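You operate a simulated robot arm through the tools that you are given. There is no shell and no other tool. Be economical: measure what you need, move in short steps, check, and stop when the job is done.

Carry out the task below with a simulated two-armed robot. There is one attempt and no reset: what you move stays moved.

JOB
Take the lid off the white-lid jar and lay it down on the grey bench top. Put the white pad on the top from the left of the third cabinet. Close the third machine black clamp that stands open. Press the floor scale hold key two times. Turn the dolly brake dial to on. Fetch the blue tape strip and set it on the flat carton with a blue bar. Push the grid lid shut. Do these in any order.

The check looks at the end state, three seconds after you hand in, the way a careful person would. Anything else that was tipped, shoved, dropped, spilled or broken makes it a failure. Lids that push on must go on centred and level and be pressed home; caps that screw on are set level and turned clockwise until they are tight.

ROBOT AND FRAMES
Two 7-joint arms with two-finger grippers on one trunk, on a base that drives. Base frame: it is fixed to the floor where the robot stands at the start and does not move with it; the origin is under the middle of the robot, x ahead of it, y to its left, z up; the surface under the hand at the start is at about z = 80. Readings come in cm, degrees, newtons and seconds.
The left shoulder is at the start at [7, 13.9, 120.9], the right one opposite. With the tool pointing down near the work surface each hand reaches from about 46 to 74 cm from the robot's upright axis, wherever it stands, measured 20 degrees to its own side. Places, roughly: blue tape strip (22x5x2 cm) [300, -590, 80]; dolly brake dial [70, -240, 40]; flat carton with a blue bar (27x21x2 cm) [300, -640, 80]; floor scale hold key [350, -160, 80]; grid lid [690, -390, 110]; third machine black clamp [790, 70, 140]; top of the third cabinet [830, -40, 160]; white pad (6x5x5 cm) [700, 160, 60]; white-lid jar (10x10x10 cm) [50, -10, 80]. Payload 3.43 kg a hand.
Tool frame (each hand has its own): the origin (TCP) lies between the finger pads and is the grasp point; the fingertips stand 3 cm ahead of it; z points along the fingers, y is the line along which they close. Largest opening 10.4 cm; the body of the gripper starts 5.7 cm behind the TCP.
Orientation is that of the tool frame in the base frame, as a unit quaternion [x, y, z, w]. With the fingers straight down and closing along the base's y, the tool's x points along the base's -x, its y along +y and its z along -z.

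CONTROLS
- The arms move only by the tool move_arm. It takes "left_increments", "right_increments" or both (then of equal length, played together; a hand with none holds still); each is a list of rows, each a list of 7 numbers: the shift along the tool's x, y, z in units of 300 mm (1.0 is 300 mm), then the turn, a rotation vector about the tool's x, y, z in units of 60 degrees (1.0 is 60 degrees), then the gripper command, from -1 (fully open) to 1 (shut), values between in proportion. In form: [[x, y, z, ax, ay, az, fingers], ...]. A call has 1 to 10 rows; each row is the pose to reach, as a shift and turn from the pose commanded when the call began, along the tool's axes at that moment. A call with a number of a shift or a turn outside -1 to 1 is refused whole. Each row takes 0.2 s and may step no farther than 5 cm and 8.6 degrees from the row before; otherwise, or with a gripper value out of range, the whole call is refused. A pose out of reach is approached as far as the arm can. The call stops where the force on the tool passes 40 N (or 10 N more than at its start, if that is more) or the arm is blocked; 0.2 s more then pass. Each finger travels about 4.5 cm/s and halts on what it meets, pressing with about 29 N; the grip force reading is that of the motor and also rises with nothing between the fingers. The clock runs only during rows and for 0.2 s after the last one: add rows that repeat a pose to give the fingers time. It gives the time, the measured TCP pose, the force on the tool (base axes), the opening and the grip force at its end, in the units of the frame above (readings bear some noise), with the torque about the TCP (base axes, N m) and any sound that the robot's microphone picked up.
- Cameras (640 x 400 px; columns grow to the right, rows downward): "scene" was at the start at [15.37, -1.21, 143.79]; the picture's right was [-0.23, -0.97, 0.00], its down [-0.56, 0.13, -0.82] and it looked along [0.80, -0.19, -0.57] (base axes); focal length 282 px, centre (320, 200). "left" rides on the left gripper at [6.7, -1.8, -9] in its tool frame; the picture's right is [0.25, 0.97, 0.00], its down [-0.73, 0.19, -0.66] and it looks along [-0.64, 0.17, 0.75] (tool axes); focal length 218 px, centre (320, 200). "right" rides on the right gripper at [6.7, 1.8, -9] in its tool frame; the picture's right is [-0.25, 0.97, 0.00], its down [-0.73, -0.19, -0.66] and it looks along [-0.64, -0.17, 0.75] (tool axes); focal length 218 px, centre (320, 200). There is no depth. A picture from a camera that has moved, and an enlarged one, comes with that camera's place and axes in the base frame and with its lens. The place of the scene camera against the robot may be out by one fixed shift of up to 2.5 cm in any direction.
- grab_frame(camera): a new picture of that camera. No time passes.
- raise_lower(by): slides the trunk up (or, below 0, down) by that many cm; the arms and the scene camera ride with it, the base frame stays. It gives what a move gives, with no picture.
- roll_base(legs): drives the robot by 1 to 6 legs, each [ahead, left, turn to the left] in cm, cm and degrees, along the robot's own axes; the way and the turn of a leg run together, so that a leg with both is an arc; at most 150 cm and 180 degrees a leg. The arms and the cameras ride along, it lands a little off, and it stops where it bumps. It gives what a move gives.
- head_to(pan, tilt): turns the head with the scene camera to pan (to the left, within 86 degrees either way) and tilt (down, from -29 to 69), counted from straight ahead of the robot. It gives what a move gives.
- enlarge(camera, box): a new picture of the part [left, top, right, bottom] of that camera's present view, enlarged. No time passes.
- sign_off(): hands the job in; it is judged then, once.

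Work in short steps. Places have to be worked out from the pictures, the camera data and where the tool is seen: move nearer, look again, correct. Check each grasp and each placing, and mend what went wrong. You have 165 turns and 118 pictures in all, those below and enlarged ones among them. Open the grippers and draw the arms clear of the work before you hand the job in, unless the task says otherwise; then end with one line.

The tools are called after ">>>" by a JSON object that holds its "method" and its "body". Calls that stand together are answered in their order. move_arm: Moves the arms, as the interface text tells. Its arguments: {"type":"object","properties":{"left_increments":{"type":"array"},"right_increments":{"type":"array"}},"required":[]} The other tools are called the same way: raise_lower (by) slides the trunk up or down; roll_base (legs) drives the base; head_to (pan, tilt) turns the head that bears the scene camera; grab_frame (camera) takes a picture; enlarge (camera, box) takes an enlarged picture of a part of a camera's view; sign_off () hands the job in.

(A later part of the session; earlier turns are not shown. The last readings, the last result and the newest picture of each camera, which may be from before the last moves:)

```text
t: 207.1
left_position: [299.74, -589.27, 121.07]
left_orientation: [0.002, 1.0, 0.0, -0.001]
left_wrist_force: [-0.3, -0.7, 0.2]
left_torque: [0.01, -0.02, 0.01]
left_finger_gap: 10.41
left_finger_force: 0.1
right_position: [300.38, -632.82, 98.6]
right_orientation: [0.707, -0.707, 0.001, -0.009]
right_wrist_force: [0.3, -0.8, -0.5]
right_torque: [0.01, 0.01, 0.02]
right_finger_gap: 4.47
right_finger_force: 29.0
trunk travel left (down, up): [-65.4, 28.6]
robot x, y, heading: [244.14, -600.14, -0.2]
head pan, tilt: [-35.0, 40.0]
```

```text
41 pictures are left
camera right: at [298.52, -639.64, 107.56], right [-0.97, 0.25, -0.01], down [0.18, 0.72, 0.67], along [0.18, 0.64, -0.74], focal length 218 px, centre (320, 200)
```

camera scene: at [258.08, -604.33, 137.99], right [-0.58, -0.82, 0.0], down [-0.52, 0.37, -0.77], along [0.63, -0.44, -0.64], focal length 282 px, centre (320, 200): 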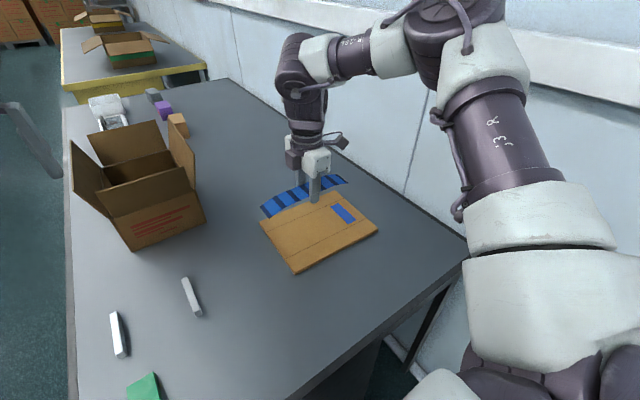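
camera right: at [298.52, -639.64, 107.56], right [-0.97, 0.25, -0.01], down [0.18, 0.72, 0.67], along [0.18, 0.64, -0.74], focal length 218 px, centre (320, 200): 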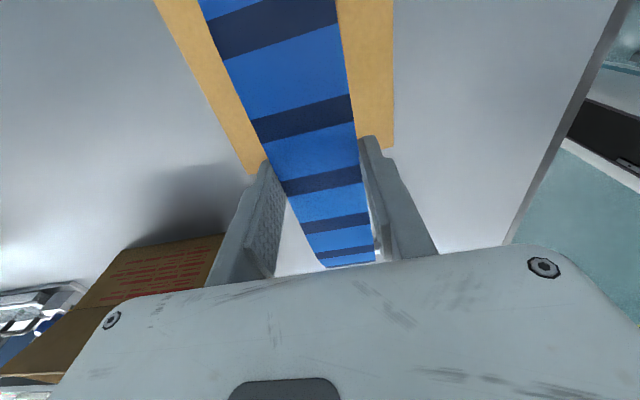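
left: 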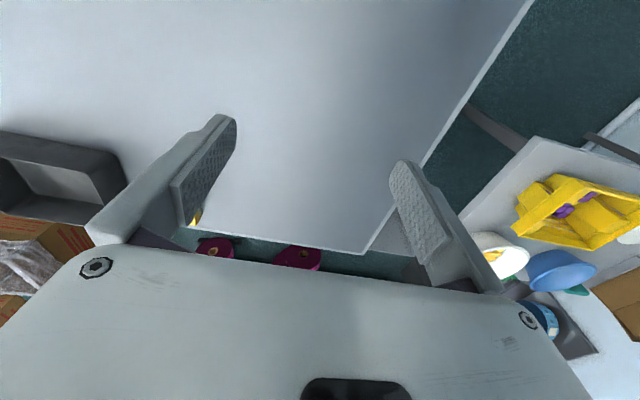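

From the hand view the carton spans x 293–314 with its +y edge at -624.3. I'll shift the hand +2.8 in x and −5 in y, then lower.

>>> {"method": "move_arm", "body": {"right_increments": [[0.06, -0.03, 0, 0, 0, 0, 0.4], [0.12, -0.06, 0, 0, 0, 0, 0.4], [0.167, -0.093, 0, 0, 0, 0, 0.4], [0.167, -0.093, 0, 0, 0, 0, 0.4]]}}

>>> {"method": "raise_lower", "body": {"by": -9}}

>>> {"method": "grab_frame", "body": {"camera": "right"}}

```text
t: 208.1
left_position: [299.77, -589.18, 121.02]
left_orientation: [0.002, 1.0, 0.001, 0.0]
left_wrist_force: [-0.1, -1.0, -0.2]
left_torque: [-0.02, -0.01, -0.03]
left_finger_gap: 10.41
left_finger_force: 0.1
right_position: [303.11, -637.77, 98.66]
right_orientation: [-0.707, 0.707, -0.002, 0.008]
right_wrist_force: [0.7, 0.2, -0.3]
right_torque: [0.0, 0.01, -0.03]
right_finger_gap: 4.48
right_finger_force: 29.1
trunk travel left (down, up): [-65.4, 28.6]
robot x, y, heading: [244.21, -600.47, -0.1]
head pan, tilt: [-35.0, 40.0]
```

```text
t: 209.3
left_position: [299.69, -589.01, 112.01]
left_orientation: [0.002, 1.0, 0.0, 0.0]
left_wrist_force: [-0.2, 0.6, 0.6]
left_torque: [0.0, 0.0, 0.02]
left_finger_gap: 10.41
left_finger_force: 0.0
right_position: [303.26, -637.84, 89.56]
right_orientation: [-0.707, 0.707, -0.002, 0.008]
right_wrist_force: [0.1, -0.2, 0.6]
right_torque: [-0.01, -0.01, 0.01]
right_finger_gap: 4.48
right_finger_force: 29.3
trunk travel left (down, up): [-56.4, 37.6]
robot x, y, heading: [244.42, -599.96, -0.1]
head pan, tilt: [-35.0, 40.0]
```

```text
40 pictures are left
camera right: at [301.31, -644.51, 98.62], right [-0.97, 0.25, -0.01], down [0.18, 0.72, 0.67], along [0.18, 0.64, -0.75], focal length 218 px, centre (320, 200)
```

right: 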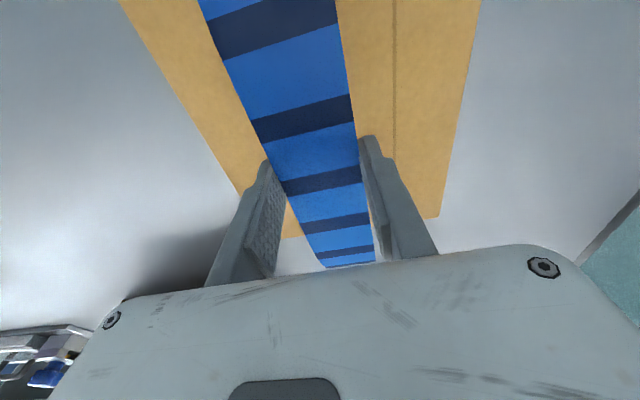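

Aligned over the carton. I'll lower another 4 cm with the arm and stop on contact.

>>> {"method": "move_arm", "body": {"right_increments": [[0, 0, 0.04, 0, 0, 0, 0.4], [0, 0, 0.08, 0, 0, 0, 0.4], [0, 0, 0.11, 0, 0, 0, 0.4], [0, 0, 0.13, 0, 0, 0, 0.4]]}}

>>> {"method": "enlarge", "body": {"camera": "scene", "box": [230, 100, 430, 260]}}

```text
t: 210.3
left_position: [299.81, -589.14, 112.12]
left_orientation: [0.003, 1.0, -0.001, 0.0]
left_wrist_force: [0.9, 0.6, 0.8]
left_torque: [0.0, -0.01, -0.03]
left_finger_gap: 10.4
left_finger_force: 0.1
right_position: [303.45, -637.77, 85.56]
right_orientation: [-0.707, 0.708, -0.002, 0.008]
right_wrist_force: [-0.3, -0.2, 0.1]
right_torque: [0.03, 0.0, 0.0]
right_finger_gap: 4.46
right_finger_force: 28.7
trunk travel left (down, up): [-56.4, 37.6]
robot x, y, heading: [244.33, -599.7, 0.0]
head pan, tilt: [-35.0, 40.0]
```

```text
2.50 times, centred on (330, 180) of scene
camera zoom: at [258.1, -604.22, 128.99], right [-0.58, -0.82, 0.0], down [-0.53, 0.37, -0.77], along [0.63, -0.44, -0.64], focal length 706 px, centre (295, 250)
```

zoom: 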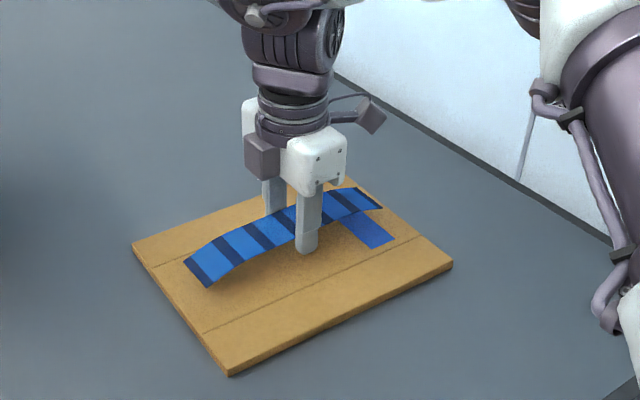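

The strip is well over the carton with its ends near the surface. I'll lower 0.7 cm more, open gently, and rise.

>>> {"method": "move_arm", "body": {"right_increments": [[0, 0, 0.012, 0, 0, 0, 0.4], [0, 0, 0.023, 0, 0, 0, 0.4], [0, 0, 0.023, 0, 0, 0, 0.1], [0, 0, 0.023, 0, 0, 0, -0.1], [0, 0, 0.023, 0, 0, 0, -0.4], [0, 0, 0.023, 0, 0, 0, -0.6], [0, 0, 0.0, 0, 0, 0, -0.6], [0, 0, -0.1, 0, 0, 0, -0.6], [0, 0, -0.25, 0, 0, 0, -0.6]]}}

>>> {"method": "enlarge", "body": {"camera": "scene", "box": [230, 100, 430, 260]}}

```text
t: 212.3
left_position: [299.62, -589.06, 112.16]
left_orientation: [0.003, 1.0, 0.001, 0.0]
left_wrist_force: [-0.8, 0.2, 0.4]
left_torque: [-0.03, 0.06, -0.01]
left_finger_gap: 10.39
left_finger_force: 0.1
right_position: [303.01, -637.57, 93.16]
right_orientation: [-0.707, 0.707, -0.003, 0.009]
right_wrist_force: [-0.2, 0.1, 0.2]
right_torque: [0.02, 0.01, -0.01]
right_finger_gap: 8.32
right_finger_force: 0.1
trunk travel left (down, up): [-56.4, 37.6]
robot x, y, heading: [244.59, -600.04, -0.2]
head pan, tilt: [-35.0, 40.0]
```

```text
2.50 times, centred on (330, 180) of scene
camera zoom: at [258.01, -604.14, 129.0], right [-0.58, -0.82, 0.0], down [-0.52, 0.37, -0.77], along [0.63, -0.44, -0.64], focal length 706 px, centre (295, 250)
```

zoom: 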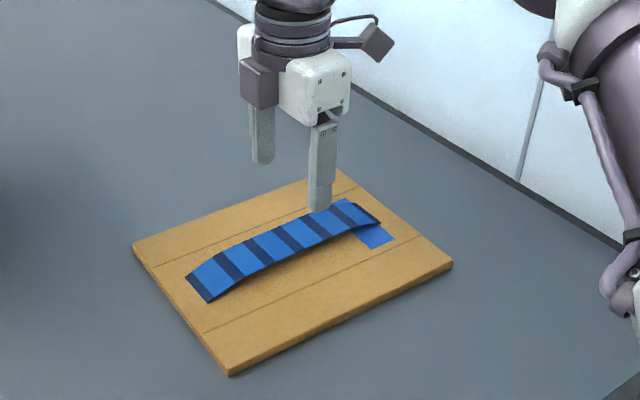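

The tape is on the carton. Next is the grid lid at [690, -390, 110]. I'll raise the trunk, back out and drive round to the aisle.

>>> {"method": "raise_lower", "body": {"by": 20}}

>>> {"method": "roll_base", "body": {"legs": [[-46, 0, 0], [0, 150, 0], [0, 150, 0], [0, 50, 0], [150, 0, 0], [150, 0, 0]]}}

>>> {"method": "head_to", "body": {"pan": -20, "tilt": 10}}

>>> {"method": "grab_frame", "body": {"camera": "scene"}}

```text
t: 214.5
left_position: [299.73, -589.08, 131.98]
left_orientation: [0.003, 1.0, -0.001, 0.0]
left_wrist_force: [-0.5, -0.1, 0.6]
left_torque: [-0.01, -0.02, -0.02]
left_finger_gap: 10.38
left_finger_force: 0.0
right_position: [303.24, -637.69, 112.96]
right_orientation: [0.707, -0.707, 0.002, -0.009]
right_wrist_force: [0.1, 0.2, 0.4]
right_torque: [-0.01, 0.02, 0.0]
right_finger_gap: 8.31
right_finger_force: 0.0
trunk travel left (down, up): [-76.4, 17.6]
robot x, y, heading: [244.33, -600.2, -0.1]
head pan, tilt: [-35.0, 40.0]
```

```text
t: 217.0
left_position: [254.68, -585.58, 131.96]
left_orientation: [-0.108, 0.994, -0.001, 0.001]
left_wrist_force: [-0.6, 0.4, 0.1]
left_torque: [-0.04, -0.04, 0.01]
left_finger_gap: 10.39
left_finger_force: 0.0
right_position: [268.73, -632.21, 113.37]
right_orientation: [0.782, -0.624, 0.003, -0.008]
right_wrist_force: [0.0, 0.2, 0.3]
right_torque: [-0.01, -0.06, -0.01]
right_finger_gap: 8.31
right_finger_force: 0.2
trunk travel left (down, up): [-76.4, 17.6]
robot x, y, heading: [203.04, -608.65, 12.7]
head pan, tilt: [-35.0, 40.0]
stopped in leg 1: the robot was blocked; the commanded pose is now the measured one
```

```text
t: 217.9
left_position: [255.32, -586.25, 131.89]
left_orientation: [-0.107, 0.994, 0.001, -0.002]
left_wrist_force: [-0.3, -0.2, -0.3]
left_torque: [-0.03, -0.01, -0.03]
left_finger_gap: 10.41
left_finger_force: 0.1
right_position: [269.2, -632.83, 112.81]
right_orientation: [0.78, -0.625, 0.0, -0.008]
right_wrist_force: [0.4, 0.4, -0.6]
right_torque: [-0.05, -0.02, 0.02]
right_finger_gap: 8.31
right_finger_force: 0.0
trunk travel left (down, up): [-76.4, 17.6]
robot x, y, heading: [203.57, -609.22, 12.3]
head pan, tilt: [-20.0, 10.0]
```

```text
37 pictures are left
camera scene: at [219.58, -608.49, 153.73], right [-0.13, -0.99, 0.0], down [-0.17, 0.02, -0.98], along [0.98, -0.13, -0.18], focal length 282 px, centre (320, 200)
```

scene: 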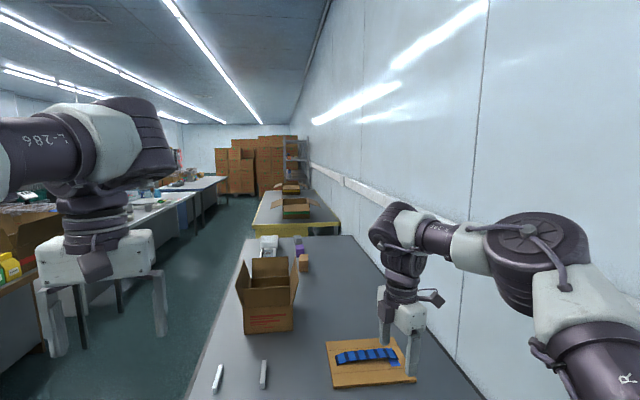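

The base backed into the table behind and twisted 12°. I'll pull forward off it, slide left, straighten, and check that table from a distance.

>>> {"method": "roll_base", "body": {"legs": [[13, 0, 0], [5, 40, 0], [0, 0, -12.3], [0, 35, 0]]}}

>>> {"method": "head_to", "body": {"pan": -86, "tilt": 20}}

>>> {"method": "grab_frame", "body": {"camera": "scene"}}

```text
t: 224.0
left_position: [268.5, -519.62, 132.0]
left_orientation: [0.005, 1.0, 0.002, -0.002]
left_wrist_force: [-0.4, 0.0, 0.1]
left_torque: [-0.02, 0.0, 0.04]
left_finger_gap: 10.4
left_finger_force: 0.0
right_position: [271.49, -568.12, 113.02]
right_orientation: [-0.705, 0.709, -0.001, 0.008]
right_wrist_force: [0.2, 0.0, 0.5]
right_torque: [0.01, -0.02, 0.03]
right_finger_gap: 8.32
right_finger_force: 0.1
trunk travel left (down, up): [-76.4, 17.6]
robot x, y, heading: [212.73, -530.22, -0.8]
head pan, tilt: [-20.0, 10.0]
```

```text
t: 225.4
left_position: [268.43, -519.37, 131.95]
left_orientation: [0.006, 1.0, 0.0, -0.003]
left_wrist_force: [0.1, -0.2, 0.3]
left_torque: [-0.03, 0.05, 0.04]
left_finger_gap: 10.37
left_finger_force: 0.1
right_position: [271.41, -567.92, 112.87]
right_orientation: [-0.705, 0.709, -0.001, 0.009]
right_wrist_force: [-0.3, 1.2, -0.5]
right_torque: [0.01, 0.01, 0.01]
right_finger_gap: 8.33
right_finger_force: 0.1
trunk travel left (down, up): [-76.4, 17.6]
robot x, y, heading: [213.33, -530.25, -0.5]
head pan, tilt: [-85.9, 20.0]
```

```text
36 pictures are left
camera scene: at [220.29, -538.55, 152.14], right [-1.0, -0.06, 0.0], down [-0.02, 0.34, -0.94], along [0.06, -0.94, -0.34], focal length 282 px, centre (320, 200)
```

scene: 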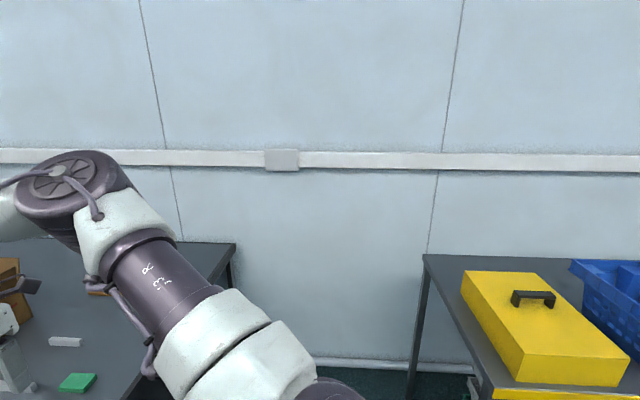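

That table looks undisturbed. Now I'll go back to the aisle and along to x≈500.

>>> {"method": "roll_base", "body": {"legs": [[-18, 0, 0], [0, 140, 0], [0, 135, 0], [150, 0, 0], [150, 0, 0]]}}

>>> {"method": "head_to", "body": {"pan": -35, "tilt": 10}}

>>> {"method": "grab_frame", "body": {"camera": "scene"}}

```text
t: 254.0
left_position: [553.22, -232.9, 131.94]
left_orientation: [-0.024, 1.0, 0.001, -0.001]
left_wrist_force: [-0.6, 1.0, 0.5]
left_torque: [-0.02, -0.01, 0.02]
left_finger_gap: 10.41
left_finger_force: 0.1
right_position: [559.0, -281.28, 112.85]
right_orientation: [0.726, -0.688, 0.002, -0.008]
right_wrist_force: [-0.7, 0.2, -0.1]
right_torque: [0.0, 0.01, 0.04]
right_finger_gap: 8.35
right_finger_force: 0.0
trunk travel left (down, up): [-76.4, 17.6]
robot x, y, heading: [498.29, -247.03, 3.0]
head pan, tilt: [-85.9, 20.0]
```

```text
t: 255.2
left_position: [553.16, -232.93, 131.91]
left_orientation: [-0.024, 1.0, 0.002, -0.002]
left_wrist_force: [1.1, 0.8, -0.3]
left_torque: [-0.01, 0.01, 0.0]
left_finger_gap: 10.4
left_finger_force: 0.1
right_position: [559.01, -281.21, 113.03]
right_orientation: [0.726, -0.688, 0.002, -0.007]
right_wrist_force: [0.1, 0.9, 0.7]
right_torque: [0.01, 0.03, 0.01]
right_finger_gap: 8.32
right_finger_force: 0.1
trunk travel left (down, up): [-76.4, 17.6]
robot x, y, heading: [498.72, -246.55, 3.2]
head pan, tilt: [-35.0, 10.0]
```

```text
35 pictures are left
camera scene: at [513.04, -250.78, 153.76], right [-0.53, -0.85, 0.0], down [-0.15, 0.09, -0.98], along [0.83, -0.52, -0.17], focal length 282 px, centre (320, 200)
```

scene: 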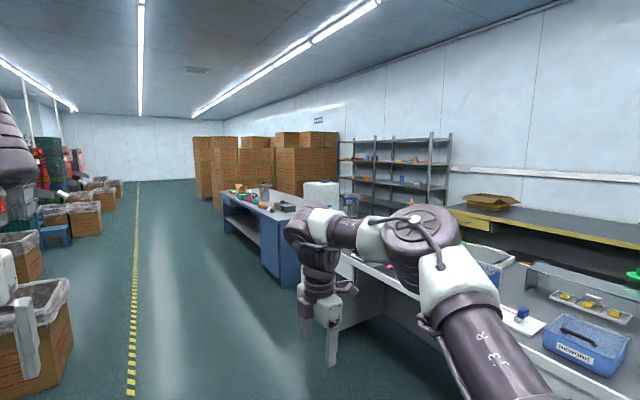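

The white bench ends near x≈700 and the lid should be there. I'll drive to x≈705 in the aisle and turn to face it.

>>> {"method": "roll_base", "body": {"legs": [[0, 0, -3.2], [150, 0, 0], [60, 0, 0], [0, 0, -90]]}}

>>> {"method": "head_to", "body": {"pan": -5, "tilt": 20}}

>>> {"method": "grab_frame", "body": {"camera": "scene"}}

```text
t: 269.8
left_position: [721.34, -300.83, 131.93]
left_orientation: [0.689, 0.725, 0.002, -0.001]
left_wrist_force: [-0.1, 0.5, -0.6]
left_torque: [-0.01, 0.02, 0.01]
left_finger_gap: 10.4
left_finger_force: 0.1
right_position: [673.11, -307.03, 112.9]
right_orientation: [-0.028, 1.0, -0.006, 0.005]
right_wrist_force: [0.8, 0.6, -1.0]
right_torque: [0.03, -0.03, -0.02]
right_finger_gap: 8.32
right_finger_force: 0.1
trunk travel left (down, up): [-76.4, 17.6]
robot x, y, heading: [707.4, -246.07, -87.0]
head pan, tilt: [-35.0, 10.0]
```

```text
t: 270.7
left_position: [721.29, -301.02, 131.83]
left_orientation: [0.688, 0.725, 0.002, 0.0]
left_wrist_force: [0.2, -1.2, 0.4]
left_torque: [0.0, -0.01, 0.0]
left_finger_gap: 10.42
left_finger_force: 0.1
right_position: [672.99, -306.98, 112.89]
right_orientation: [-0.029, 1.0, -0.006, 0.005]
right_wrist_force: [0.7, 0.3, 0.1]
right_torque: [-0.02, -0.01, 0.01]
right_finger_gap: 8.33
right_finger_force: 0.0
trunk travel left (down, up): [-76.4, 17.6]
robot x, y, heading: [707.01, -246.46, -87.0]
head pan, tilt: [-5.0, 20.0]
```

```text
34 pictures are left
camera scene: at [708.9, -259.75, 152.14], right [-1.0, 0.04, 0.0], down [0.01, 0.34, -0.94], along [-0.03, -0.94, -0.34], focal length 282 px, centre (320, 200)
```

scene: 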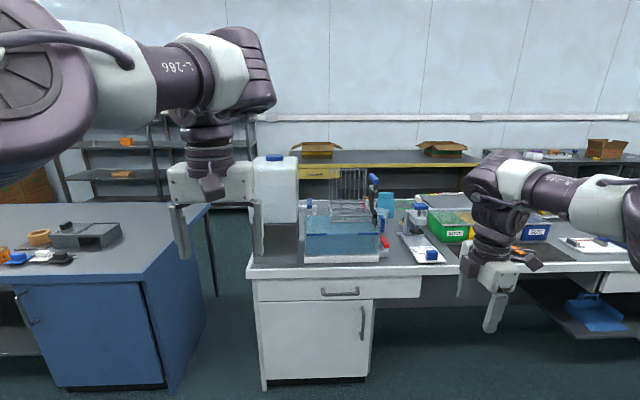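

There is a clear tub with a wire grid lid standing open. I'll zoom in.

>>> {"method": "enlarge", "body": {"camera": "scene", "box": [280, 150, 420, 275]}}

```text
3.20 times, centred on (350, 212) of scene
camera zoom: at [708.9, -259.75, 152.14], right [-1.0, 0.04, 0.0], down [0.01, 0.34, -0.94], along [-0.03, -0.94, -0.34], focal length 904 px, centre (224, 160)
```

zoom: 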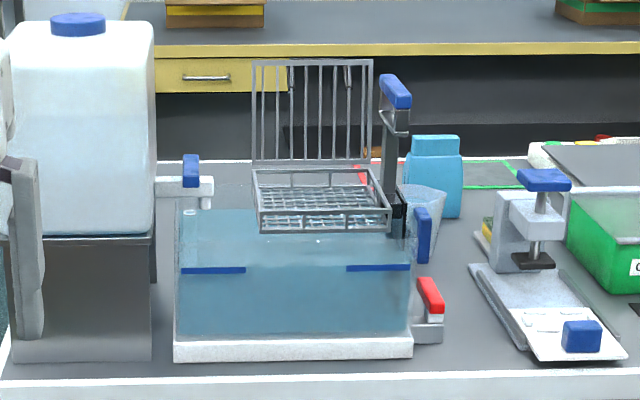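

It is a wire basket over a tank, with the grid lid hinged at the far rim (about [691, -388, 105]) standing up to z≈120. I'll close the right fingers, raise up, move the left hand aside, and approach so the right hand is above it.

>>> {"method": "raise_lower", "body": {"by": 16}}

>>> {"method": "move_arm", "body": {"left_increments": [[0, 0.1, 0, 0, 0, 0, 0], [0, 0.2, 0, 0, 0, 0, 0.5], [0, 0.3, 0, 0, 0, 0, 1], [0, 0.4, 0, 0, 0, 0, 1], [0, 0.5, 0, 0, 0, 0, 1], [0, 0.5, 0, 0, 0, 0, 1], [0, 0.5, 0, 0, 0, 0, 1]], "right_increments": [[0, 0, 0, 0, 0, 0, 0], [0, 0, 0, 0, 0, 0, 0.5], [0, 0, 0, 0, 0, 0, 1], [0, 0, 0, 0, 0, 0, 1], [0, 0, 0, 0, 0, 0, 1], [0, 0, 0, 0, 0, 0, 1], [0, 0, 0, 0, 0, 0, 1]]}}

>>> {"method": "roll_base", "body": {"legs": [[0, 14, 0], [76, 0, 0]]}}

>>> {"method": "head_to", "body": {"pan": -25, "tilt": 38}}

>>> {"method": "grab_frame", "body": {"camera": "scene"}}

>>> {"method": "grab_frame", "body": {"camera": "right"}}

```text
t: 272.5
left_position: [721.23, -300.89, 148.0]
left_orientation: [0.689, 0.725, 0.002, -0.001]
left_wrist_force: [-0.5, -0.6, 0.0]
left_torque: [-0.03, -0.02, -0.01]
left_finger_gap: 10.4
left_finger_force: 0.0
right_position: [673.14, -307.02, 128.98]
right_orientation: [-0.028, 1.0, -0.006, 0.004]
right_wrist_force: [0.1, -0.9, 0.0]
right_torque: [0.0, 0.0, 0.0]
right_finger_gap: 8.32
right_finger_force: 0.1
trunk travel left (down, up): [-92.4, 1.6]
robot x, y, heading: [707.04, -246.05, -87.1]
head pan, tilt: [-5.0, 20.0]
```

```text
t: 274.1
left_position: [735.58, -299.32, 147.27]
left_orientation: [0.689, 0.725, 0.001, 0.001]
left_wrist_force: [-0.3, -0.1, -0.3]
left_torque: [-0.01, -0.03, -0.01]
left_finger_gap: 0.0
left_finger_force: 29.1
left hand out of reach, approached as far as the arm can: row 3, 4, 5, 6, 7
right_position: [672.91, -307.07, 128.86]
right_orientation: [-0.028, 1.0, -0.006, 0.005]
right_wrist_force: [0.5, 0.3, -0.3]
right_torque: [-0.02, 0.0, -0.02]
right_finger_gap: 0.01
right_finger_force: 28.9
trunk travel left (down, up): [-92.4, 1.6]
robot x, y, heading: [707.41, -246.25, -87.0]
head pan, tilt: [-5.0, 20.0]
```

```text
t: 279.1
left_position: [754.02, -373.59, 147.26]
left_orientation: [0.685, 0.729, 0.0, 0.0]
left_wrist_force: [-0.2, -0.3, -0.7]
left_torque: [-0.01, 0.01, -0.01]
left_finger_gap: 0.02
left_finger_force: 29.1
right_position: [691.58, -382.09, 128.99]
right_orientation: [-0.033, 0.999, -0.008, 0.004]
right_wrist_force: [-0.6, -0.5, -0.4]
right_torque: [-0.04, 0.0, 0.01]
right_finger_gap: 0.03
right_finger_force: 28.4
trunk travel left (down, up): [-92.4, 1.6]
robot x, y, heading: [725.12, -321.41, -86.5]
head pan, tilt: [-5.0, 20.0]
```

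```text
t: 280.0
left_position: [754.09, -373.87, 147.24]
left_orientation: [0.685, 0.728, 0.0, 0.0]
left_wrist_force: [-0.2, 0.3, -0.4]
left_torque: [-0.01, 0.02, 0.01]
left_finger_gap: 0.03
left_finger_force: 29.0
right_position: [691.64, -382.36, 129.01]
right_orientation: [-0.033, 0.999, -0.007, 0.004]
right_wrist_force: [0.9, 0.1, 0.4]
right_torque: [-0.01, 0.0, -0.03]
right_finger_gap: 0.0
right_finger_force: 29.5
trunk travel left (down, up): [-92.4, 1.6]
robot x, y, heading: [725.01, -321.19, -86.4]
head pan, tilt: [-25.0, 38.0]
```

```text
32 pictures are left
camera scene: at [724.03, -333.39, 165.3], right [-0.93, 0.36, 0.0], down [0.22, 0.57, -0.79], along [-0.29, -0.73, -0.62], focal length 282 px, centre (320, 200)
```

scene: 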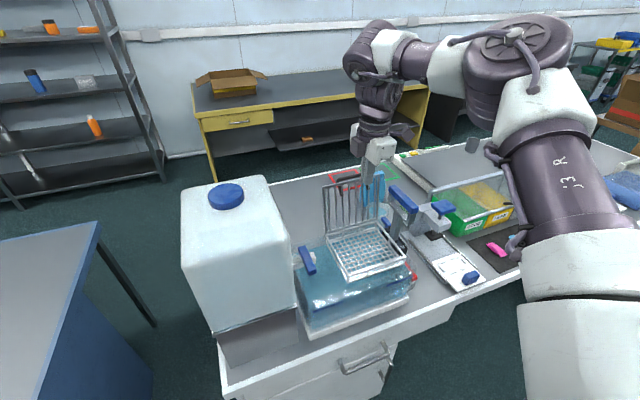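

```text
31 pictures are left
camera right: at [684.66, -380.86, 137.91], right [0.19, 0.98, -0.01], down [0.73, -0.13, 0.67], along [0.65, -0.13, -0.75], focal length 218 px, centre (320, 200)
```

right: 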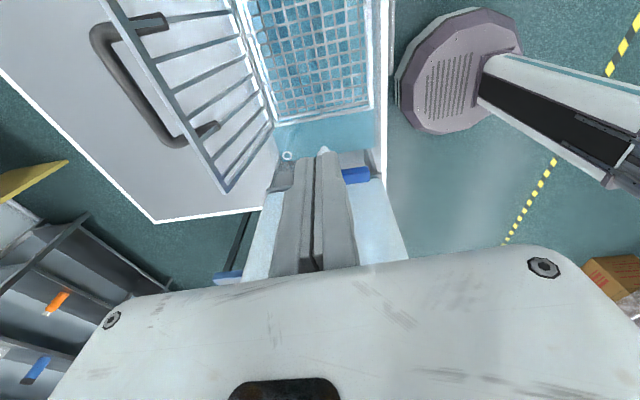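

The lid has a D-handle on its back face (x≈683–692, z≈114, out to y≈-398). I'll go over the lid, behind the handle, staying high.

>>> {"method": "roll_base", "body": {"legs": [[14, 0, 0]]}}

>>> {"method": "move_arm", "body": {"right_increments": [[0.06, -0.09, 0, 0, 0, 0, 1], [0.127, -0.19, 0, 0, 0, 0, 1], [0.127, -0.22, 0, 0, 0, 0, 1], [0.127, -0.22, 0, 0, 0, 0, 1]]}}

>>> {"method": "grab_frame", "body": {"camera": "right"}}

```text
t: 281.3
left_position: [754.81, -387.12, 147.48]
left_orientation: [0.685, 0.728, -0.002, 0.002]
left_wrist_force: [-1.0, 0.9, 0.3]
left_torque: [-0.06, 0.0, 0.03]
left_finger_gap: 0.0
left_finger_force: 28.7
right_position: [692.29, -395.55, 129.14]
right_orientation: [-0.033, 0.999, -0.008, 0.004]
right_wrist_force: [0.4, 0.1, 0.9]
right_torque: [-0.05, 0.03, 0.01]
right_finger_gap: 0.02
right_finger_force: 29.1
trunk travel left (down, up): [-92.4, 1.6]
robot x, y, heading: [725.93, -335.18, -86.3]
head pan, tilt: [-25.0, 38.0]
```

```text
t: 282.3
left_position: [755.07, -387.64, 147.15]
left_orientation: [0.685, 0.728, 0.0, 0.0]
left_wrist_force: [-0.2, 0.4, -0.4]
left_torque: [0.01, 0.03, -0.01]
left_finger_gap: 0.02
left_finger_force: 29.5
right_position: [688.96, -397.44, 126.82]
right_orientation: [-0.033, 0.999, -0.008, 0.005]
right_wrist_force: [-0.3, 0.1, -0.4]
right_torque: [0.03, -0.02, 0.01]
right_finger_gap: 0.01
right_finger_force: 28.5
right hand out of reach, approached as far as the arm can: row 1, 2, 3, 4
trunk travel left (down, up): [-92.4, 1.6]
robot x, y, heading: [725.91, -335.09, -86.4]
head pan, tilt: [-25.0, 38.0]
```

```text
30 pictures are left
camera right: at [682.1, -395.99, 135.83], right [0.19, 0.98, -0.01], down [0.73, -0.13, 0.67], along [0.65, -0.14, -0.75], focal length 218 px, centre (320, 200)
```

right: 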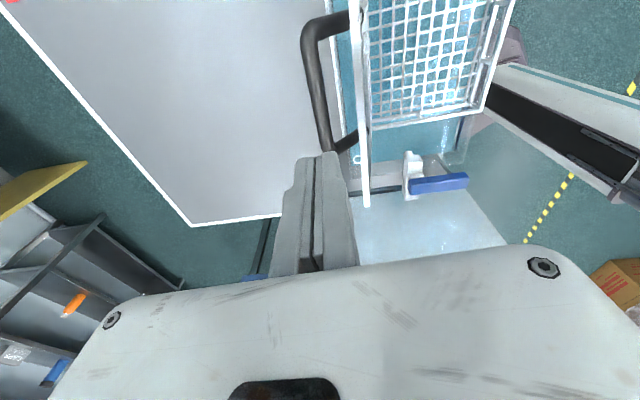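

Handle bar is at about y=-398, z≈114, x 683–694. I'll straddle it with a 4 cm opening: set the opening and lower by trunk.

>>> {"method": "move_arm", "body": {"right_increments": [[0, -0.01, 0, 0, 0, 0, 0.23], [0, -0.02, 0, 0, 0, 0, 0.23], [0, -0.02, 0, 0, 0, 0, 0.23]]}}

>>> {"method": "grab_frame", "body": {"camera": "right"}}

```text
t: 283.1
left_position: [754.87, -387.68, 147.2]
left_orientation: [0.685, 0.728, -0.001, 0.0]
left_wrist_force: [-0.6, 0.5, 0.0]
left_torque: [0.02, -0.02, -0.02]
left_finger_gap: 0.02
left_finger_force: 29.0
right_position: [689.11, -397.34, 126.68]
right_orientation: [-0.033, 0.999, -0.009, 0.005]
right_wrist_force: [-0.1, 0.6, -0.1]
right_torque: [-0.01, 0.02, 0.03]
right_finger_gap: 3.97
right_finger_force: 0.1
right hand out of reach, approached as far as the arm can: row 2, 3
trunk travel left (down, up): [-92.4, 1.6]
robot x, y, heading: [726.09, -334.98, -86.4]
head pan, tilt: [-25.0, 38.0]
```

```text
29 pictures are left
camera right: at [682.17, -395.88, 135.61], right [0.19, 0.98, -0.01], down [0.73, -0.13, 0.67], along [0.65, -0.14, -0.75], focal length 218 px, centre (320, 200)
```

right: 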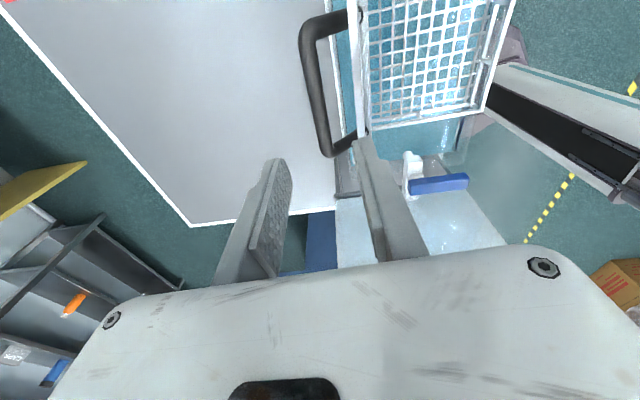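

The near finger would come down on the lid's top bar. I need about 1.2 cm more in −y, so I'll creep the base ahead a little.

>>> {"method": "roll_base", "body": {"legs": [[1.5, 0, 0]]}}

>>> {"method": "grab_frame", "body": {"camera": "right"}}

```text
t: 283.9
left_position: [754.99, -388.79, 147.44]
left_orientation: [0.685, 0.728, -0.002, 0.002]
left_wrist_force: [-0.4, 1.2, 0.2]
left_torque: [-0.06, -0.03, -0.02]
left_finger_gap: 0.01
left_finger_force: 29.1
right_position: [689.21, -398.47, 126.82]
right_orientation: [-0.033, 0.999, -0.011, 0.004]
right_wrist_force: [0.1, -0.7, -0.4]
right_torque: [-0.02, 0.01, 0.0]
right_finger_gap: 3.99
right_finger_force: 0.0
trunk travel left (down, up): [-92.4, 1.6]
robot x, y, heading: [725.82, -336.18, -86.3]
head pan, tilt: [-25.0, 38.0]
```

```text
28 pictures are left
camera right: at [682.23, -397.01, 135.8], right [0.19, 0.98, -0.02], down [0.73, -0.13, 0.67], along [0.65, -0.14, -0.74], focal length 218 px, centre (320, 200)
```

right: 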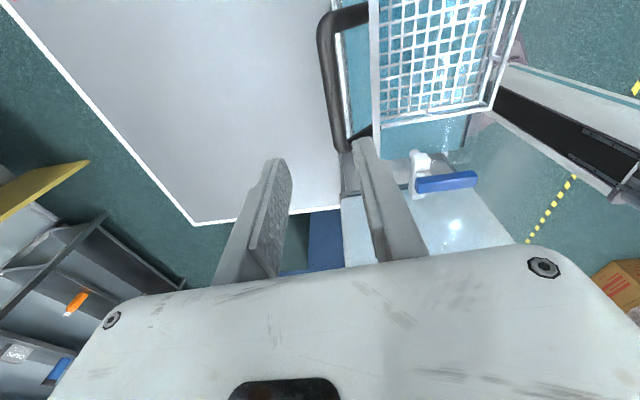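

Now the lid's top bar is clear of the near finger. I'll lower 7 cm by trunk, then the rest by arm with force stop.

>>> {"method": "raise_lower", "body": {"by": -7}}

>>> {"method": "move_arm", "body": {"right_increments": [[0, 0, 0.04, 0, 0, 0, 0.23], [0, 0, 0.08, 0, 0, 0, 0.23], [0, 0, 0.12, 0, 0, 0, 0.23], [0, 0, 0.16, 0, 0, 0, 0.23]]}}

>>> {"method": "grab_frame", "body": {"camera": "right"}}

```text
t: 284.9
left_position: [754.94, -389.18, 140.29]
left_orientation: [0.685, 0.729, -0.001, 0.001]
left_wrist_force: [0.3, 0.3, -0.8]
left_torque: [0.01, 0.01, 0.01]
left_finger_gap: 0.0
left_finger_force: 28.6
right_position: [689.14, -398.77, 119.53]
right_orientation: [-0.033, 0.999, -0.008, 0.005]
right_wrist_force: [1.4, 5.4, -1.5]
right_torque: [0.12, -0.08, -0.07]
right_finger_gap: 4.33
right_finger_force: 1.9
trunk travel left (down, up): [-85.4, 8.6]
robot x, y, heading: [725.99, -336.59, -86.7]
head pan, tilt: [-25.0, 38.0]
```

```text
t: 285.9
left_position: [754.98, -388.92, 140.29]
left_orientation: [0.685, 0.729, -0.001, 0.001]
left_wrist_force: [0.6, 0.9, -0.4]
left_torque: [0.0, 0.01, 0.0]
left_finger_gap: 0.0
left_finger_force: 28.6
right_position: [689.19, -398.7, 114.67]
right_orientation: [-0.032, 0.999, -0.008, 0.005]
right_wrist_force: [-0.6, 5.2, 1.2]
right_torque: [-0.04, -0.04, -0.04]
right_finger_gap: 4.32
right_finger_force: 3.0
trunk travel left (down, up): [-85.4, 8.6]
robot x, y, heading: [725.6, -336.53, -86.6]
head pan, tilt: [-25.0, 38.0]
```

```text
27 pictures are left
camera right: at [682.26, -397.33, 123.72], right [0.19, 0.98, -0.01], down [0.73, -0.13, 0.67], along [0.65, -0.14, -0.75], focal length 218 px, centre (320, 200)
```

right: 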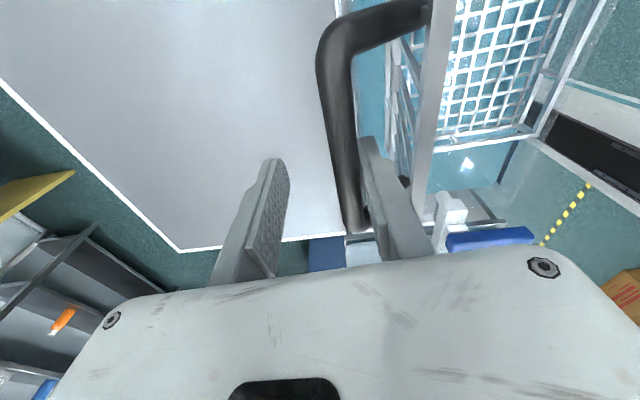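

The handle is straddled: near finger between lid and handle, far finger behind. Now I'll pull it toward the robot (+y) about 10.5 cm.

>>> {"method": "move_arm", "body": {"right_increments": [[0, 0.06, 0, 0, 0, 0, 0.23], [0, 0.12, 0, 0, 0, 0, 0.23], [0, 0.17, -0.01, 0, 0, 0, 0.23], [0, 0.22, -0.02, 0, 0, 0, 0.23], [0, 0.27, -0.02, 0, 0, 0, 0.23], [0, 0.31, -0.02, 0, 0, 0, 0.23], [0, 0.35, -0.02, 0, 0, 0, 0.23]]}}

>>> {"method": "grab_frame", "body": {"camera": "scene"}}

```text
t: 287.5
left_position: [755.07, -389.72, 139.9]
left_orientation: [0.684, 0.73, 0.002, -0.002]
left_wrist_force: [0.0, -0.5, 0.3]
left_torque: [-0.02, 0.01, 0.01]
left_finger_gap: 0.0
left_finger_force: 28.6
right_position: [688.78, -389.27, 115.1]
right_orientation: [-0.033, 0.999, -0.013, 0.005]
right_wrist_force: [1.1, -25.3, -2.1]
right_torque: [-3.84, 0.36, -1.63]
right_finger_gap: 2.56
right_finger_force: 0.0
trunk travel left (down, up): [-85.4, 8.6]
robot x, y, heading: [726.28, -336.43, -86.5]
head pan, tilt: [-25.0, 38.0]
```

```text
26 pictures are left
camera scene: at [724.99, -349.48, 158.22], right [-0.93, 0.36, 0.0], down [0.22, 0.58, -0.78], along [-0.29, -0.73, -0.62], focal length 282 px, centre (320, 200)
```

scene: 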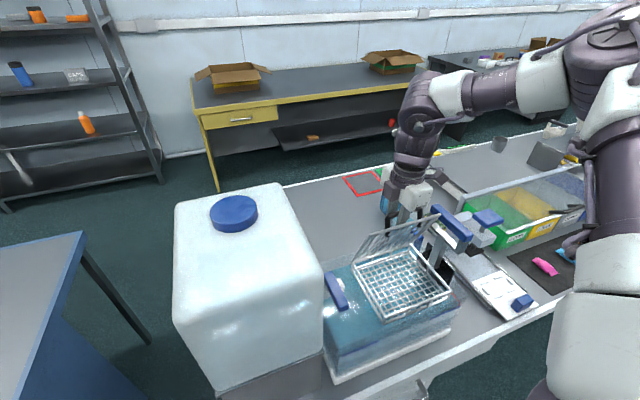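

The lid is tilted forward about 45°. I'll ease off, lift straight out, close the fingers and check.

>>> {"method": "move_arm", "body": {"right_increments": [[0, -0.04, -0.02, 0, 0, 0, 0.1], [0, -0.04, -0.1, 0, 0, 0, 0.1], [0, -0.04, -0.2, 0, 0, 0, 0.1], [0, -0.04, -0.3, 0, 0, 0, 1], [0, -0.04, -0.3, 0, 0, 0, 1], [0, -0.04, -0.3, 0, 0, 0, 1]]}}

>>> {"method": "enlarge", "body": {"camera": "scene", "box": [310, 150, 490, 350]}}

```text
t: 288.2
left_position: [755.11, -389.52, 140.07]
left_orientation: [0.685, 0.729, 0.0, 0.0]
left_wrist_force: [0.7, -0.4, -0.1]
left_torque: [-0.01, 0.0, 0.0]
left_finger_gap: 0.01
left_finger_force: 28.9
right_position: [688.85, -390.14, 118.47]
right_orientation: [-0.034, 0.999, -0.014, 0.004]
right_wrist_force: [3.6, -14.1, -16.5]
right_torque: [-2.06, 0.29, -0.93]
right_finger_gap: 4.18
right_finger_force: 0.0
trunk travel left (down, up): [-85.4, 8.6]
robot x, y, heading: [725.91, -336.36, -86.4]
head pan, tilt: [-25.0, 38.0]
stopped in row 3 (right hand): the force on the tool passed its limit at 54 N (the readings are from after the stop); the commanded pose is now the measured one
```

```text
2.00 times, centred on (400, 250) of scene
camera zoom: at [724.97, -349.12, 158.23], right [-0.93, 0.36, 0.0], down [0.22, 0.58, -0.79], along [-0.29, -0.73, -0.62], focal length 565 px, centre (160, 100)
```

zoom: 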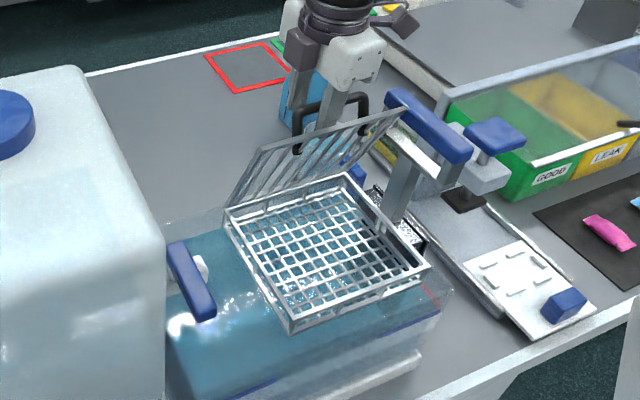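

The lift-out is jammed by the side load (−14 N in y). I'll move back 1.5 cm first to unload, then lift.

>>> {"method": "move_arm", "body": {"right_increments": [[0, -0.03, 0, 0, 0, 0, 0.1], [0, -0.05, 0, 0, 0, 0, 0.1], [0, -0.05, 0, 0, 0, 0, 0.1]]}}

>>> {"method": "grab_frame", "body": {"camera": "right"}}

```text
t: 289.0
left_position: [755.07, -389.0, 140.23]
left_orientation: [0.686, 0.728, -0.001, 0.0]
left_wrist_force: [-0.1, 0.1, 0.0]
left_torque: [-0.03, 0.0, 0.03]
left_finger_gap: 0.0
left_finger_force: 28.9
right_position: [688.91, -390.98, 118.7]
right_orientation: [-0.033, 0.999, -0.012, 0.004]
right_wrist_force: [-1.9, 0.7, 2.8]
right_torque: [-0.01, 0.03, 0.01]
right_finger_gap: 4.65
right_finger_force: 0.1
trunk travel left (down, up): [-85.4, 8.6]
robot x, y, heading: [725.9, -336.27, -86.5]
head pan, tilt: [-25.0, 38.0]
```

```text
24 pictures are left
camera right: at [682.02, -389.51, 127.69], right [0.19, 0.98, -0.02], down [0.73, -0.13, 0.67], along [0.65, -0.14, -0.74], focal length 218 px, centre (320, 200)
```

right: 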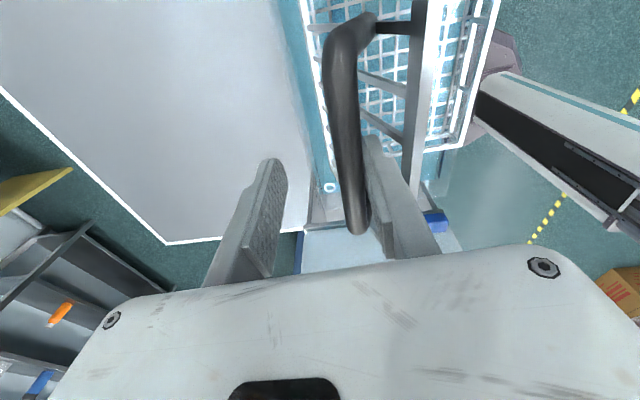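

Unloaded, and the lid holds its angle. Lifting straight out now.

>>> {"method": "move_arm", "body": {"right_increments": [[0, 0, -0.06, 0, 0, 0, 0.1], [0, 0, -0.12, 0, 0, 0, 0.1], [0, 0, -0.2, 0, 0, 0, 0.1]]}}

>>> {"method": "raise_lower", "body": {"by": 6}}

>>> {"method": "grab_frame", "body": {"camera": "right"}}

```text
t: 289.8
left_position: [755.08, -389.11, 140.29]
left_orientation: [0.685, 0.729, 0.0, 0.001]
left_wrist_force: [1.0, -0.2, 1.0]
left_torque: [-0.01, -0.03, 0.01]
left_finger_gap: 0.0
left_finger_force: 29.0
right_position: [688.89, -390.94, 124.98]
right_orientation: [-0.034, 0.999, -0.011, 0.005]
right_wrist_force: [0.0, -0.6, 0.0]
right_torque: [-0.02, -0.01, -0.04]
right_finger_gap: 4.66
right_finger_force: 0.1
trunk travel left (down, up): [-85.4, 8.6]
robot x, y, heading: [726.28, -336.39, -86.3]
head pan, tilt: [-25.0, 38.0]
```

```text
t: 290.8
left_position: [755.11, -389.23, 146.17]
left_orientation: [0.685, 0.728, 0.0, 0.001]
left_wrist_force: [0.7, -0.3, -0.2]
left_torque: [0.01, 0.02, -0.02]
left_finger_gap: 0.0
left_finger_force: 28.9
right_position: [689.02, -390.89, 130.84]
right_orientation: [-0.033, 0.999, -0.012, 0.005]
right_wrist_force: [0.6, -0.5, -0.3]
right_torque: [0.02, -0.02, -0.02]
right_finger_gap: 4.67
right_finger_force: 0.0
trunk travel left (down, up): [-91.4, 2.6]
robot x, y, heading: [725.79, -336.16, -86.7]
head pan, tilt: [-25.0, 38.0]
```

```text
23 pictures are left
camera right: at [682.03, -389.49, 139.88], right [0.19, 0.98, -0.02], down [0.73, -0.13, 0.67], along [0.65, -0.14, -0.74], focal length 218 px, centre (320, 200)
```

right: 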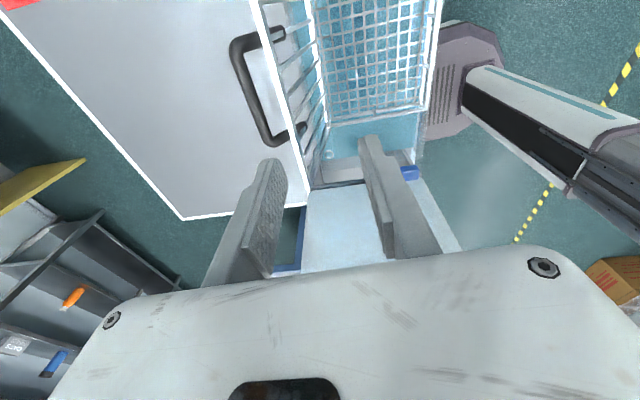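

The lid swung back up when the fingers came out. I'll instead push with closed fingers from behind the handle along the whole arc. First: close, creep the base 2.5 cm, and cross over at height.

>>> {"method": "roll_base", "body": {"legs": [[2.5, 0, 0]]}}

>>> {"method": "move_arm", "body": {"right_increments": [[0, -0.1, 0.02, 0, 0, 0, 1], [0, -0.2, 0.05, 0, 0, 0, 1], [0, -0.27, 0.1, 0, 0, 0, 1], [0, -0.27, 0.13, 0, 0, 0, 1]]}}

```text
t: 291.6
left_position: [755.2, -390.93, 146.58]
left_orientation: [0.686, 0.728, -0.003, 0.003]
left_wrist_force: [-0.2, -0.1, -0.1]
left_torque: [-0.05, -0.01, -0.02]
left_finger_gap: 0.0
left_finger_force: 29.1
right_position: [689.05, -392.78, 131.19]
right_orientation: [-0.033, 0.999, -0.013, 0.005]
right_wrist_force: [0.6, 1.7, 1.1]
right_torque: [-0.05, 0.01, 0.02]
right_finger_gap: 4.67
right_finger_force: 0.1
trunk travel left (down, up): [-91.4, 2.6]
robot x, y, heading: [726.58, -338.7, -86.6]
head pan, tilt: [-25.0, 38.0]
```

```text
t: 292.6
left_position: [755.32, -391.56, 146.32]
left_orientation: [0.685, 0.728, -0.001, 0.001]
left_wrist_force: [-0.5, 0.0, -0.4]
left_torque: [-0.03, -0.02, -0.06]
left_finger_gap: 0.0
left_finger_force: 29.0
right_position: [689.46, -401.04, 127.14]
right_orientation: [-0.033, 0.999, -0.014, 0.006]
right_wrist_force: [0.6, -0.5, 0.3]
right_torque: [-0.01, -0.01, 0.03]
right_finger_gap: 0.01
right_finger_force: 28.7
right hand out of reach, approached as far as the arm can: row 3, 4
trunk travel left (down, up): [-91.4, 2.6]
robot x, y, heading: [726.72, -339.27, -86.4]
head pan, tilt: [-25.0, 38.0]
```

At y=-401, behind the handle. I'll lower by trunk and arm to TCP z≈115, then push along the arc.

>>> {"method": "raise_lower", "body": {"by": -8}}

>>> {"method": "move_arm", "body": {"right_increments": [[0, 0, 0.07, 0, 0, 0, 1], [0, 0, 0.14, 0, 0, 0, 1]]}}

>>> {"method": "move_arm", "body": {"right_increments": [[0, 0.083, 0, 0, 0, 0, 1], [0, 0.18, -0.02, 0, 0, 0, 1], [0, 0.25, -0.02, 0, 0, 0, 1], [0, 0.307, -0.01, 0, 0, 0, 1], [0, 0.36, 0.015, 0, 0, 0, 1], [0, 0.417, 0.045, 0, 0, 0, 1], [0, 0.46, 0.09, 0, 0, 0, 1], [0, 0.497, 0.14, 0, 0, 0, 1], [0, 0.523, 0.18, 0, 0, 0, 1]]}}

>>> {"method": "enlarge", "body": {"camera": "scene", "box": [310, 150, 490, 350]}}

```text
t: 293.8
left_position: [755.03, -391.57, 138.19]
left_orientation: [0.685, 0.729, -0.001, 0.001]
left_wrist_force: [-0.4, -0.4, 0.4]
left_torque: [-0.01, 0.01, 0.01]
left_finger_gap: 0.0
left_finger_force: 28.8
right_position: [689.52, -401.09, 119.34]
right_orientation: [-0.033, 0.999, -0.014, 0.004]
right_wrist_force: [0.1, -0.2, 0.3]
right_torque: [-0.02, 0.0, 0.02]
right_finger_gap: 0.0
right_finger_force: 29.8
trunk travel left (down, up): [-83.4, 10.6]
robot x, y, heading: [725.95, -339.0, -86.3]
head pan, tilt: [-25.0, 38.0]
```

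```text
t: 294.4
left_position: [755.07, -391.61, 138.33]
left_orientation: [0.685, 0.728, 0.0, 0.002]
left_wrist_force: [0.5, 0.3, -0.2]
left_torque: [0.0, 0.01, 0.0]
left_finger_gap: 0.0
left_finger_force: 28.9
right_position: [689.54, -401.26, 114.81]
right_orientation: [-0.033, 0.999, -0.013, 0.006]
right_wrist_force: [-0.1, 0.2, 0.0]
right_torque: [0.0, -0.06, -0.03]
right_finger_gap: 0.0
right_finger_force: 28.8
trunk travel left (down, up): [-83.4, 10.6]
robot x, y, heading: [726.37, -338.98, -86.3]
head pan, tilt: [-25.0, 38.0]
```

```text
t: 296.4
left_position: [755.4, -391.65, 138.3]
left_orientation: [0.685, 0.728, 0.0, 0.0]
left_wrist_force: [0.7, -0.5, -0.2]
left_torque: [0.02, 0.01, 0.0]
left_finger_gap: 0.0
left_finger_force: 28.1
right_position: [688.73, -385.56, 109.41]
right_orientation: [-0.033, 0.999, -0.013, 0.004]
right_wrist_force: [2.4, -2.3, 4.2]
right_torque: [0.18, 0.6, 0.11]
right_finger_gap: 0.0
right_finger_force: 28.9
trunk travel left (down, up): [-83.4, 10.6]
robot x, y, heading: [726.31, -338.93, -86.5]
head pan, tilt: [-25.0, 38.0]
```

```text
2.00 times, centred on (400, 250) of scene
camera zoom: at [725.39, -351.13, 156.31], right [-0.93, 0.37, 0.0], down [0.22, 0.57, -0.79], along [-0.29, -0.73, -0.62], focal length 565 px, centre (160, 100)
```

zoom: 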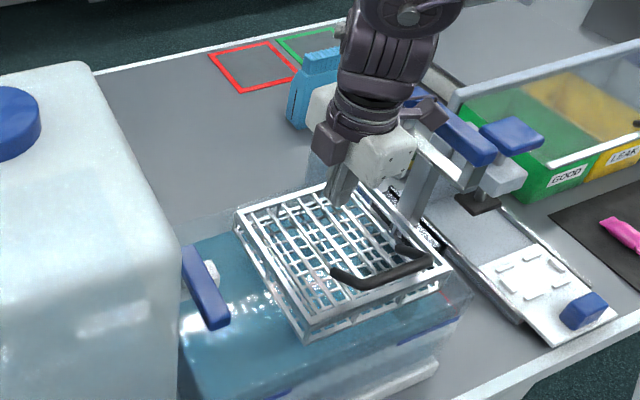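

The lid lies on the basket. I'll lift off, move over the handle near the front (about [692, -374]), and press gently to make sure it is home.

>>> {"method": "move_arm", "body": {"right_increments": [[0, 0, -0.1, 0, 0, 0, 1], [0, 0.05, -0.2, 0, 0, 0, 1], [-0.05, 0.15, -0.23, 0, 0, 0, 1], [-0.08, 0.25, -0.23, 0, 0, 0, 1], [-0.1, 0.37, -0.23, 0, 0, 0, 1], [-0.1, 0.37, -0.23, 0, 0, 0, 1]]}}

>>> {"method": "grab_frame", "body": {"camera": "right"}}

```text
t: 297.8
left_position: [755.17, -391.71, 138.24]
left_orientation: [0.685, 0.729, -0.001, 0.001]
left_wrist_force: [0.8, -0.1, 0.5]
left_torque: [-0.01, -0.01, 0.02]
left_finger_gap: 0.01
left_finger_force: 29.0
right_position: [690.7, -374.34, 115.95]
right_orientation: [-0.034, 0.999, -0.013, 0.004]
right_wrist_force: [-0.1, -0.2, -0.8]
right_torque: [0.01, -0.02, -0.01]
right_finger_gap: 0.01
right_finger_force: 29.1
trunk travel left (down, up): [-83.4, 10.6]
robot x, y, heading: [726.31, -338.61, -86.1]
head pan, tilt: [-25.0, 38.0]
```

```text
21 pictures are left
camera right: at [683.83, -372.76, 124.84], right [0.19, 0.98, -0.02], down [0.73, -0.12, 0.67], along [0.65, -0.14, -0.74], focal length 218 px, centre (320, 200)
```

right: 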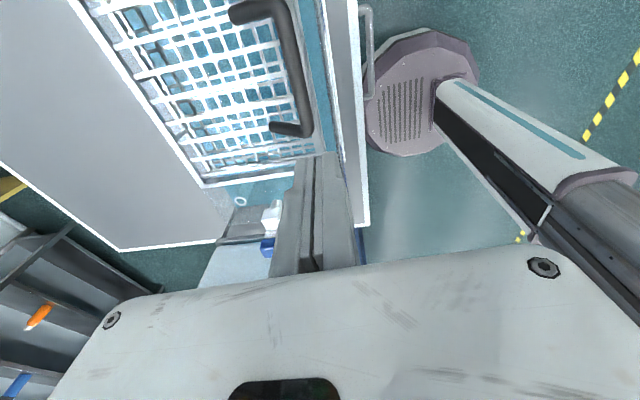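

The handle bar's middle is at about [687.5, -375.5]. I'll move over it and press down slowly.

>>> {"method": "move_arm", "body": {"right_increments": [[0.107, -0.045, 0, 0, 0, 0, 1], [0.107, -0.045, 0.05, 0, 0, 0, 1], [0.107, -0.045, 0.08, 0, 0, 0, 1], [0.107, -0.045, 0.1, 0, 0, 0, 1], [0.107, -0.045, 0.115, 0, 0, 0, 1], [0.107, -0.045, 0.13, 0, 0, 0, 1], [0.107, -0.045, 0.14, 0, 0, 0, 1]]}}

```text
t: 299.4
left_position: [755.22, -391.59, 138.31]
left_orientation: [0.685, 0.729, -0.001, 0.001]
left_wrist_force: [0.4, -0.1, -1.0]
left_torque: [0.01, -0.02, 0.02]
left_finger_gap: 0.0
left_finger_force: 29.0
right_position: [687.57, -375.85, 111.59]
right_orientation: [-0.034, 0.999, -0.013, 0.005]
right_wrist_force: [0.7, 0.0, 0.0]
right_torque: [0.0, 0.01, -0.03]
right_finger_gap: 0.01
right_finger_force: 28.9
trunk travel left (down, up): [-83.4, 10.6]
robot x, y, heading: [726.04, -338.54, -86.2]
head pan, tilt: [-25.0, 38.0]
```

No contact yet (tip at z≈108.6). I'll continue in small steps.

>>> {"method": "move_arm", "body": {"right_increments": [[0, 0, 0.015, 0, 0, 0, 1], [0, 0, 0.03, 0, 0, 0, 1], [0, 0, 0.042, 0, 0, 0, 1], [0, 0, 0.054, 0, 0, 0, 1], [0, 0, 0.066, 0, 0, 0, 1]]}}

>>> {"method": "enlarge", "body": {"camera": "scene", "box": [310, 150, 490, 350]}}

```text
t: 300.6
left_position: [755.14, -391.63, 138.32]
left_orientation: [0.685, 0.728, -0.001, 0.0]
left_wrist_force: [-0.1, 0.6, -0.3]
left_torque: [-0.01, -0.04, 0.03]
left_finger_gap: 0.0
left_finger_force: 28.7
right_position: [687.75, -376.0, 109.61]
right_orientation: [-0.033, 0.999, -0.014, 0.005]
right_wrist_force: [-0.2, -0.1, 0.0]
right_torque: [0.0, -0.02, 0.01]
right_finger_gap: 0.01
right_finger_force: 29.4
trunk travel left (down, up): [-83.4, 10.6]
robot x, y, heading: [725.89, -339.08, -86.4]
head pan, tilt: [-25.0, 38.0]
```

```text
2.00 times, centred on (400, 250) of scene
camera zoom: at [725.11, -351.13, 156.29], right [-0.93, 0.37, 0.0], down [0.23, 0.57, -0.79], along [-0.29, -0.73, -0.62], focal length 565 px, centre (160, 100)
```

zoom: 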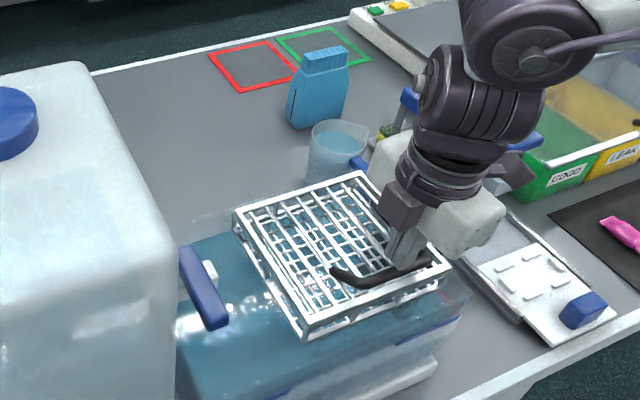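

The lid looks flat. I'll press a bit further for contact.

>>> {"method": "move_arm", "body": {"right_increments": [[0, 0, 0.012, 0, 0, 0, 1], [0, 0, 0.024, 0, 0, 0, 1], [0, 0, 0.036, 0, 0, 0, 1], [0, 0, 0.046, 0, 0, 0, 1]]}}

```text
t: 301.6
left_position: [755.2, -391.56, 138.38]
left_orientation: [0.685, 0.728, -0.001, 0.001]
left_wrist_force: [1.2, -0.7, -0.1]
left_torque: [0.0, 0.0, -0.02]
left_finger_gap: 0.02
left_finger_force: 28.9
right_position: [687.73, -375.93, 108.39]
right_orientation: [-0.033, 0.999, -0.014, 0.005]
right_wrist_force: [-1.4, 0.5, 4.7]
right_torque: [0.01, 0.12, 0.0]
right_finger_gap: 0.03
right_finger_force: 29.0
trunk travel left (down, up): [-83.4, 10.6]
robot x, y, heading: [726.36, -338.6, -86.6]
head pan, tilt: [-25.0, 38.0]
```

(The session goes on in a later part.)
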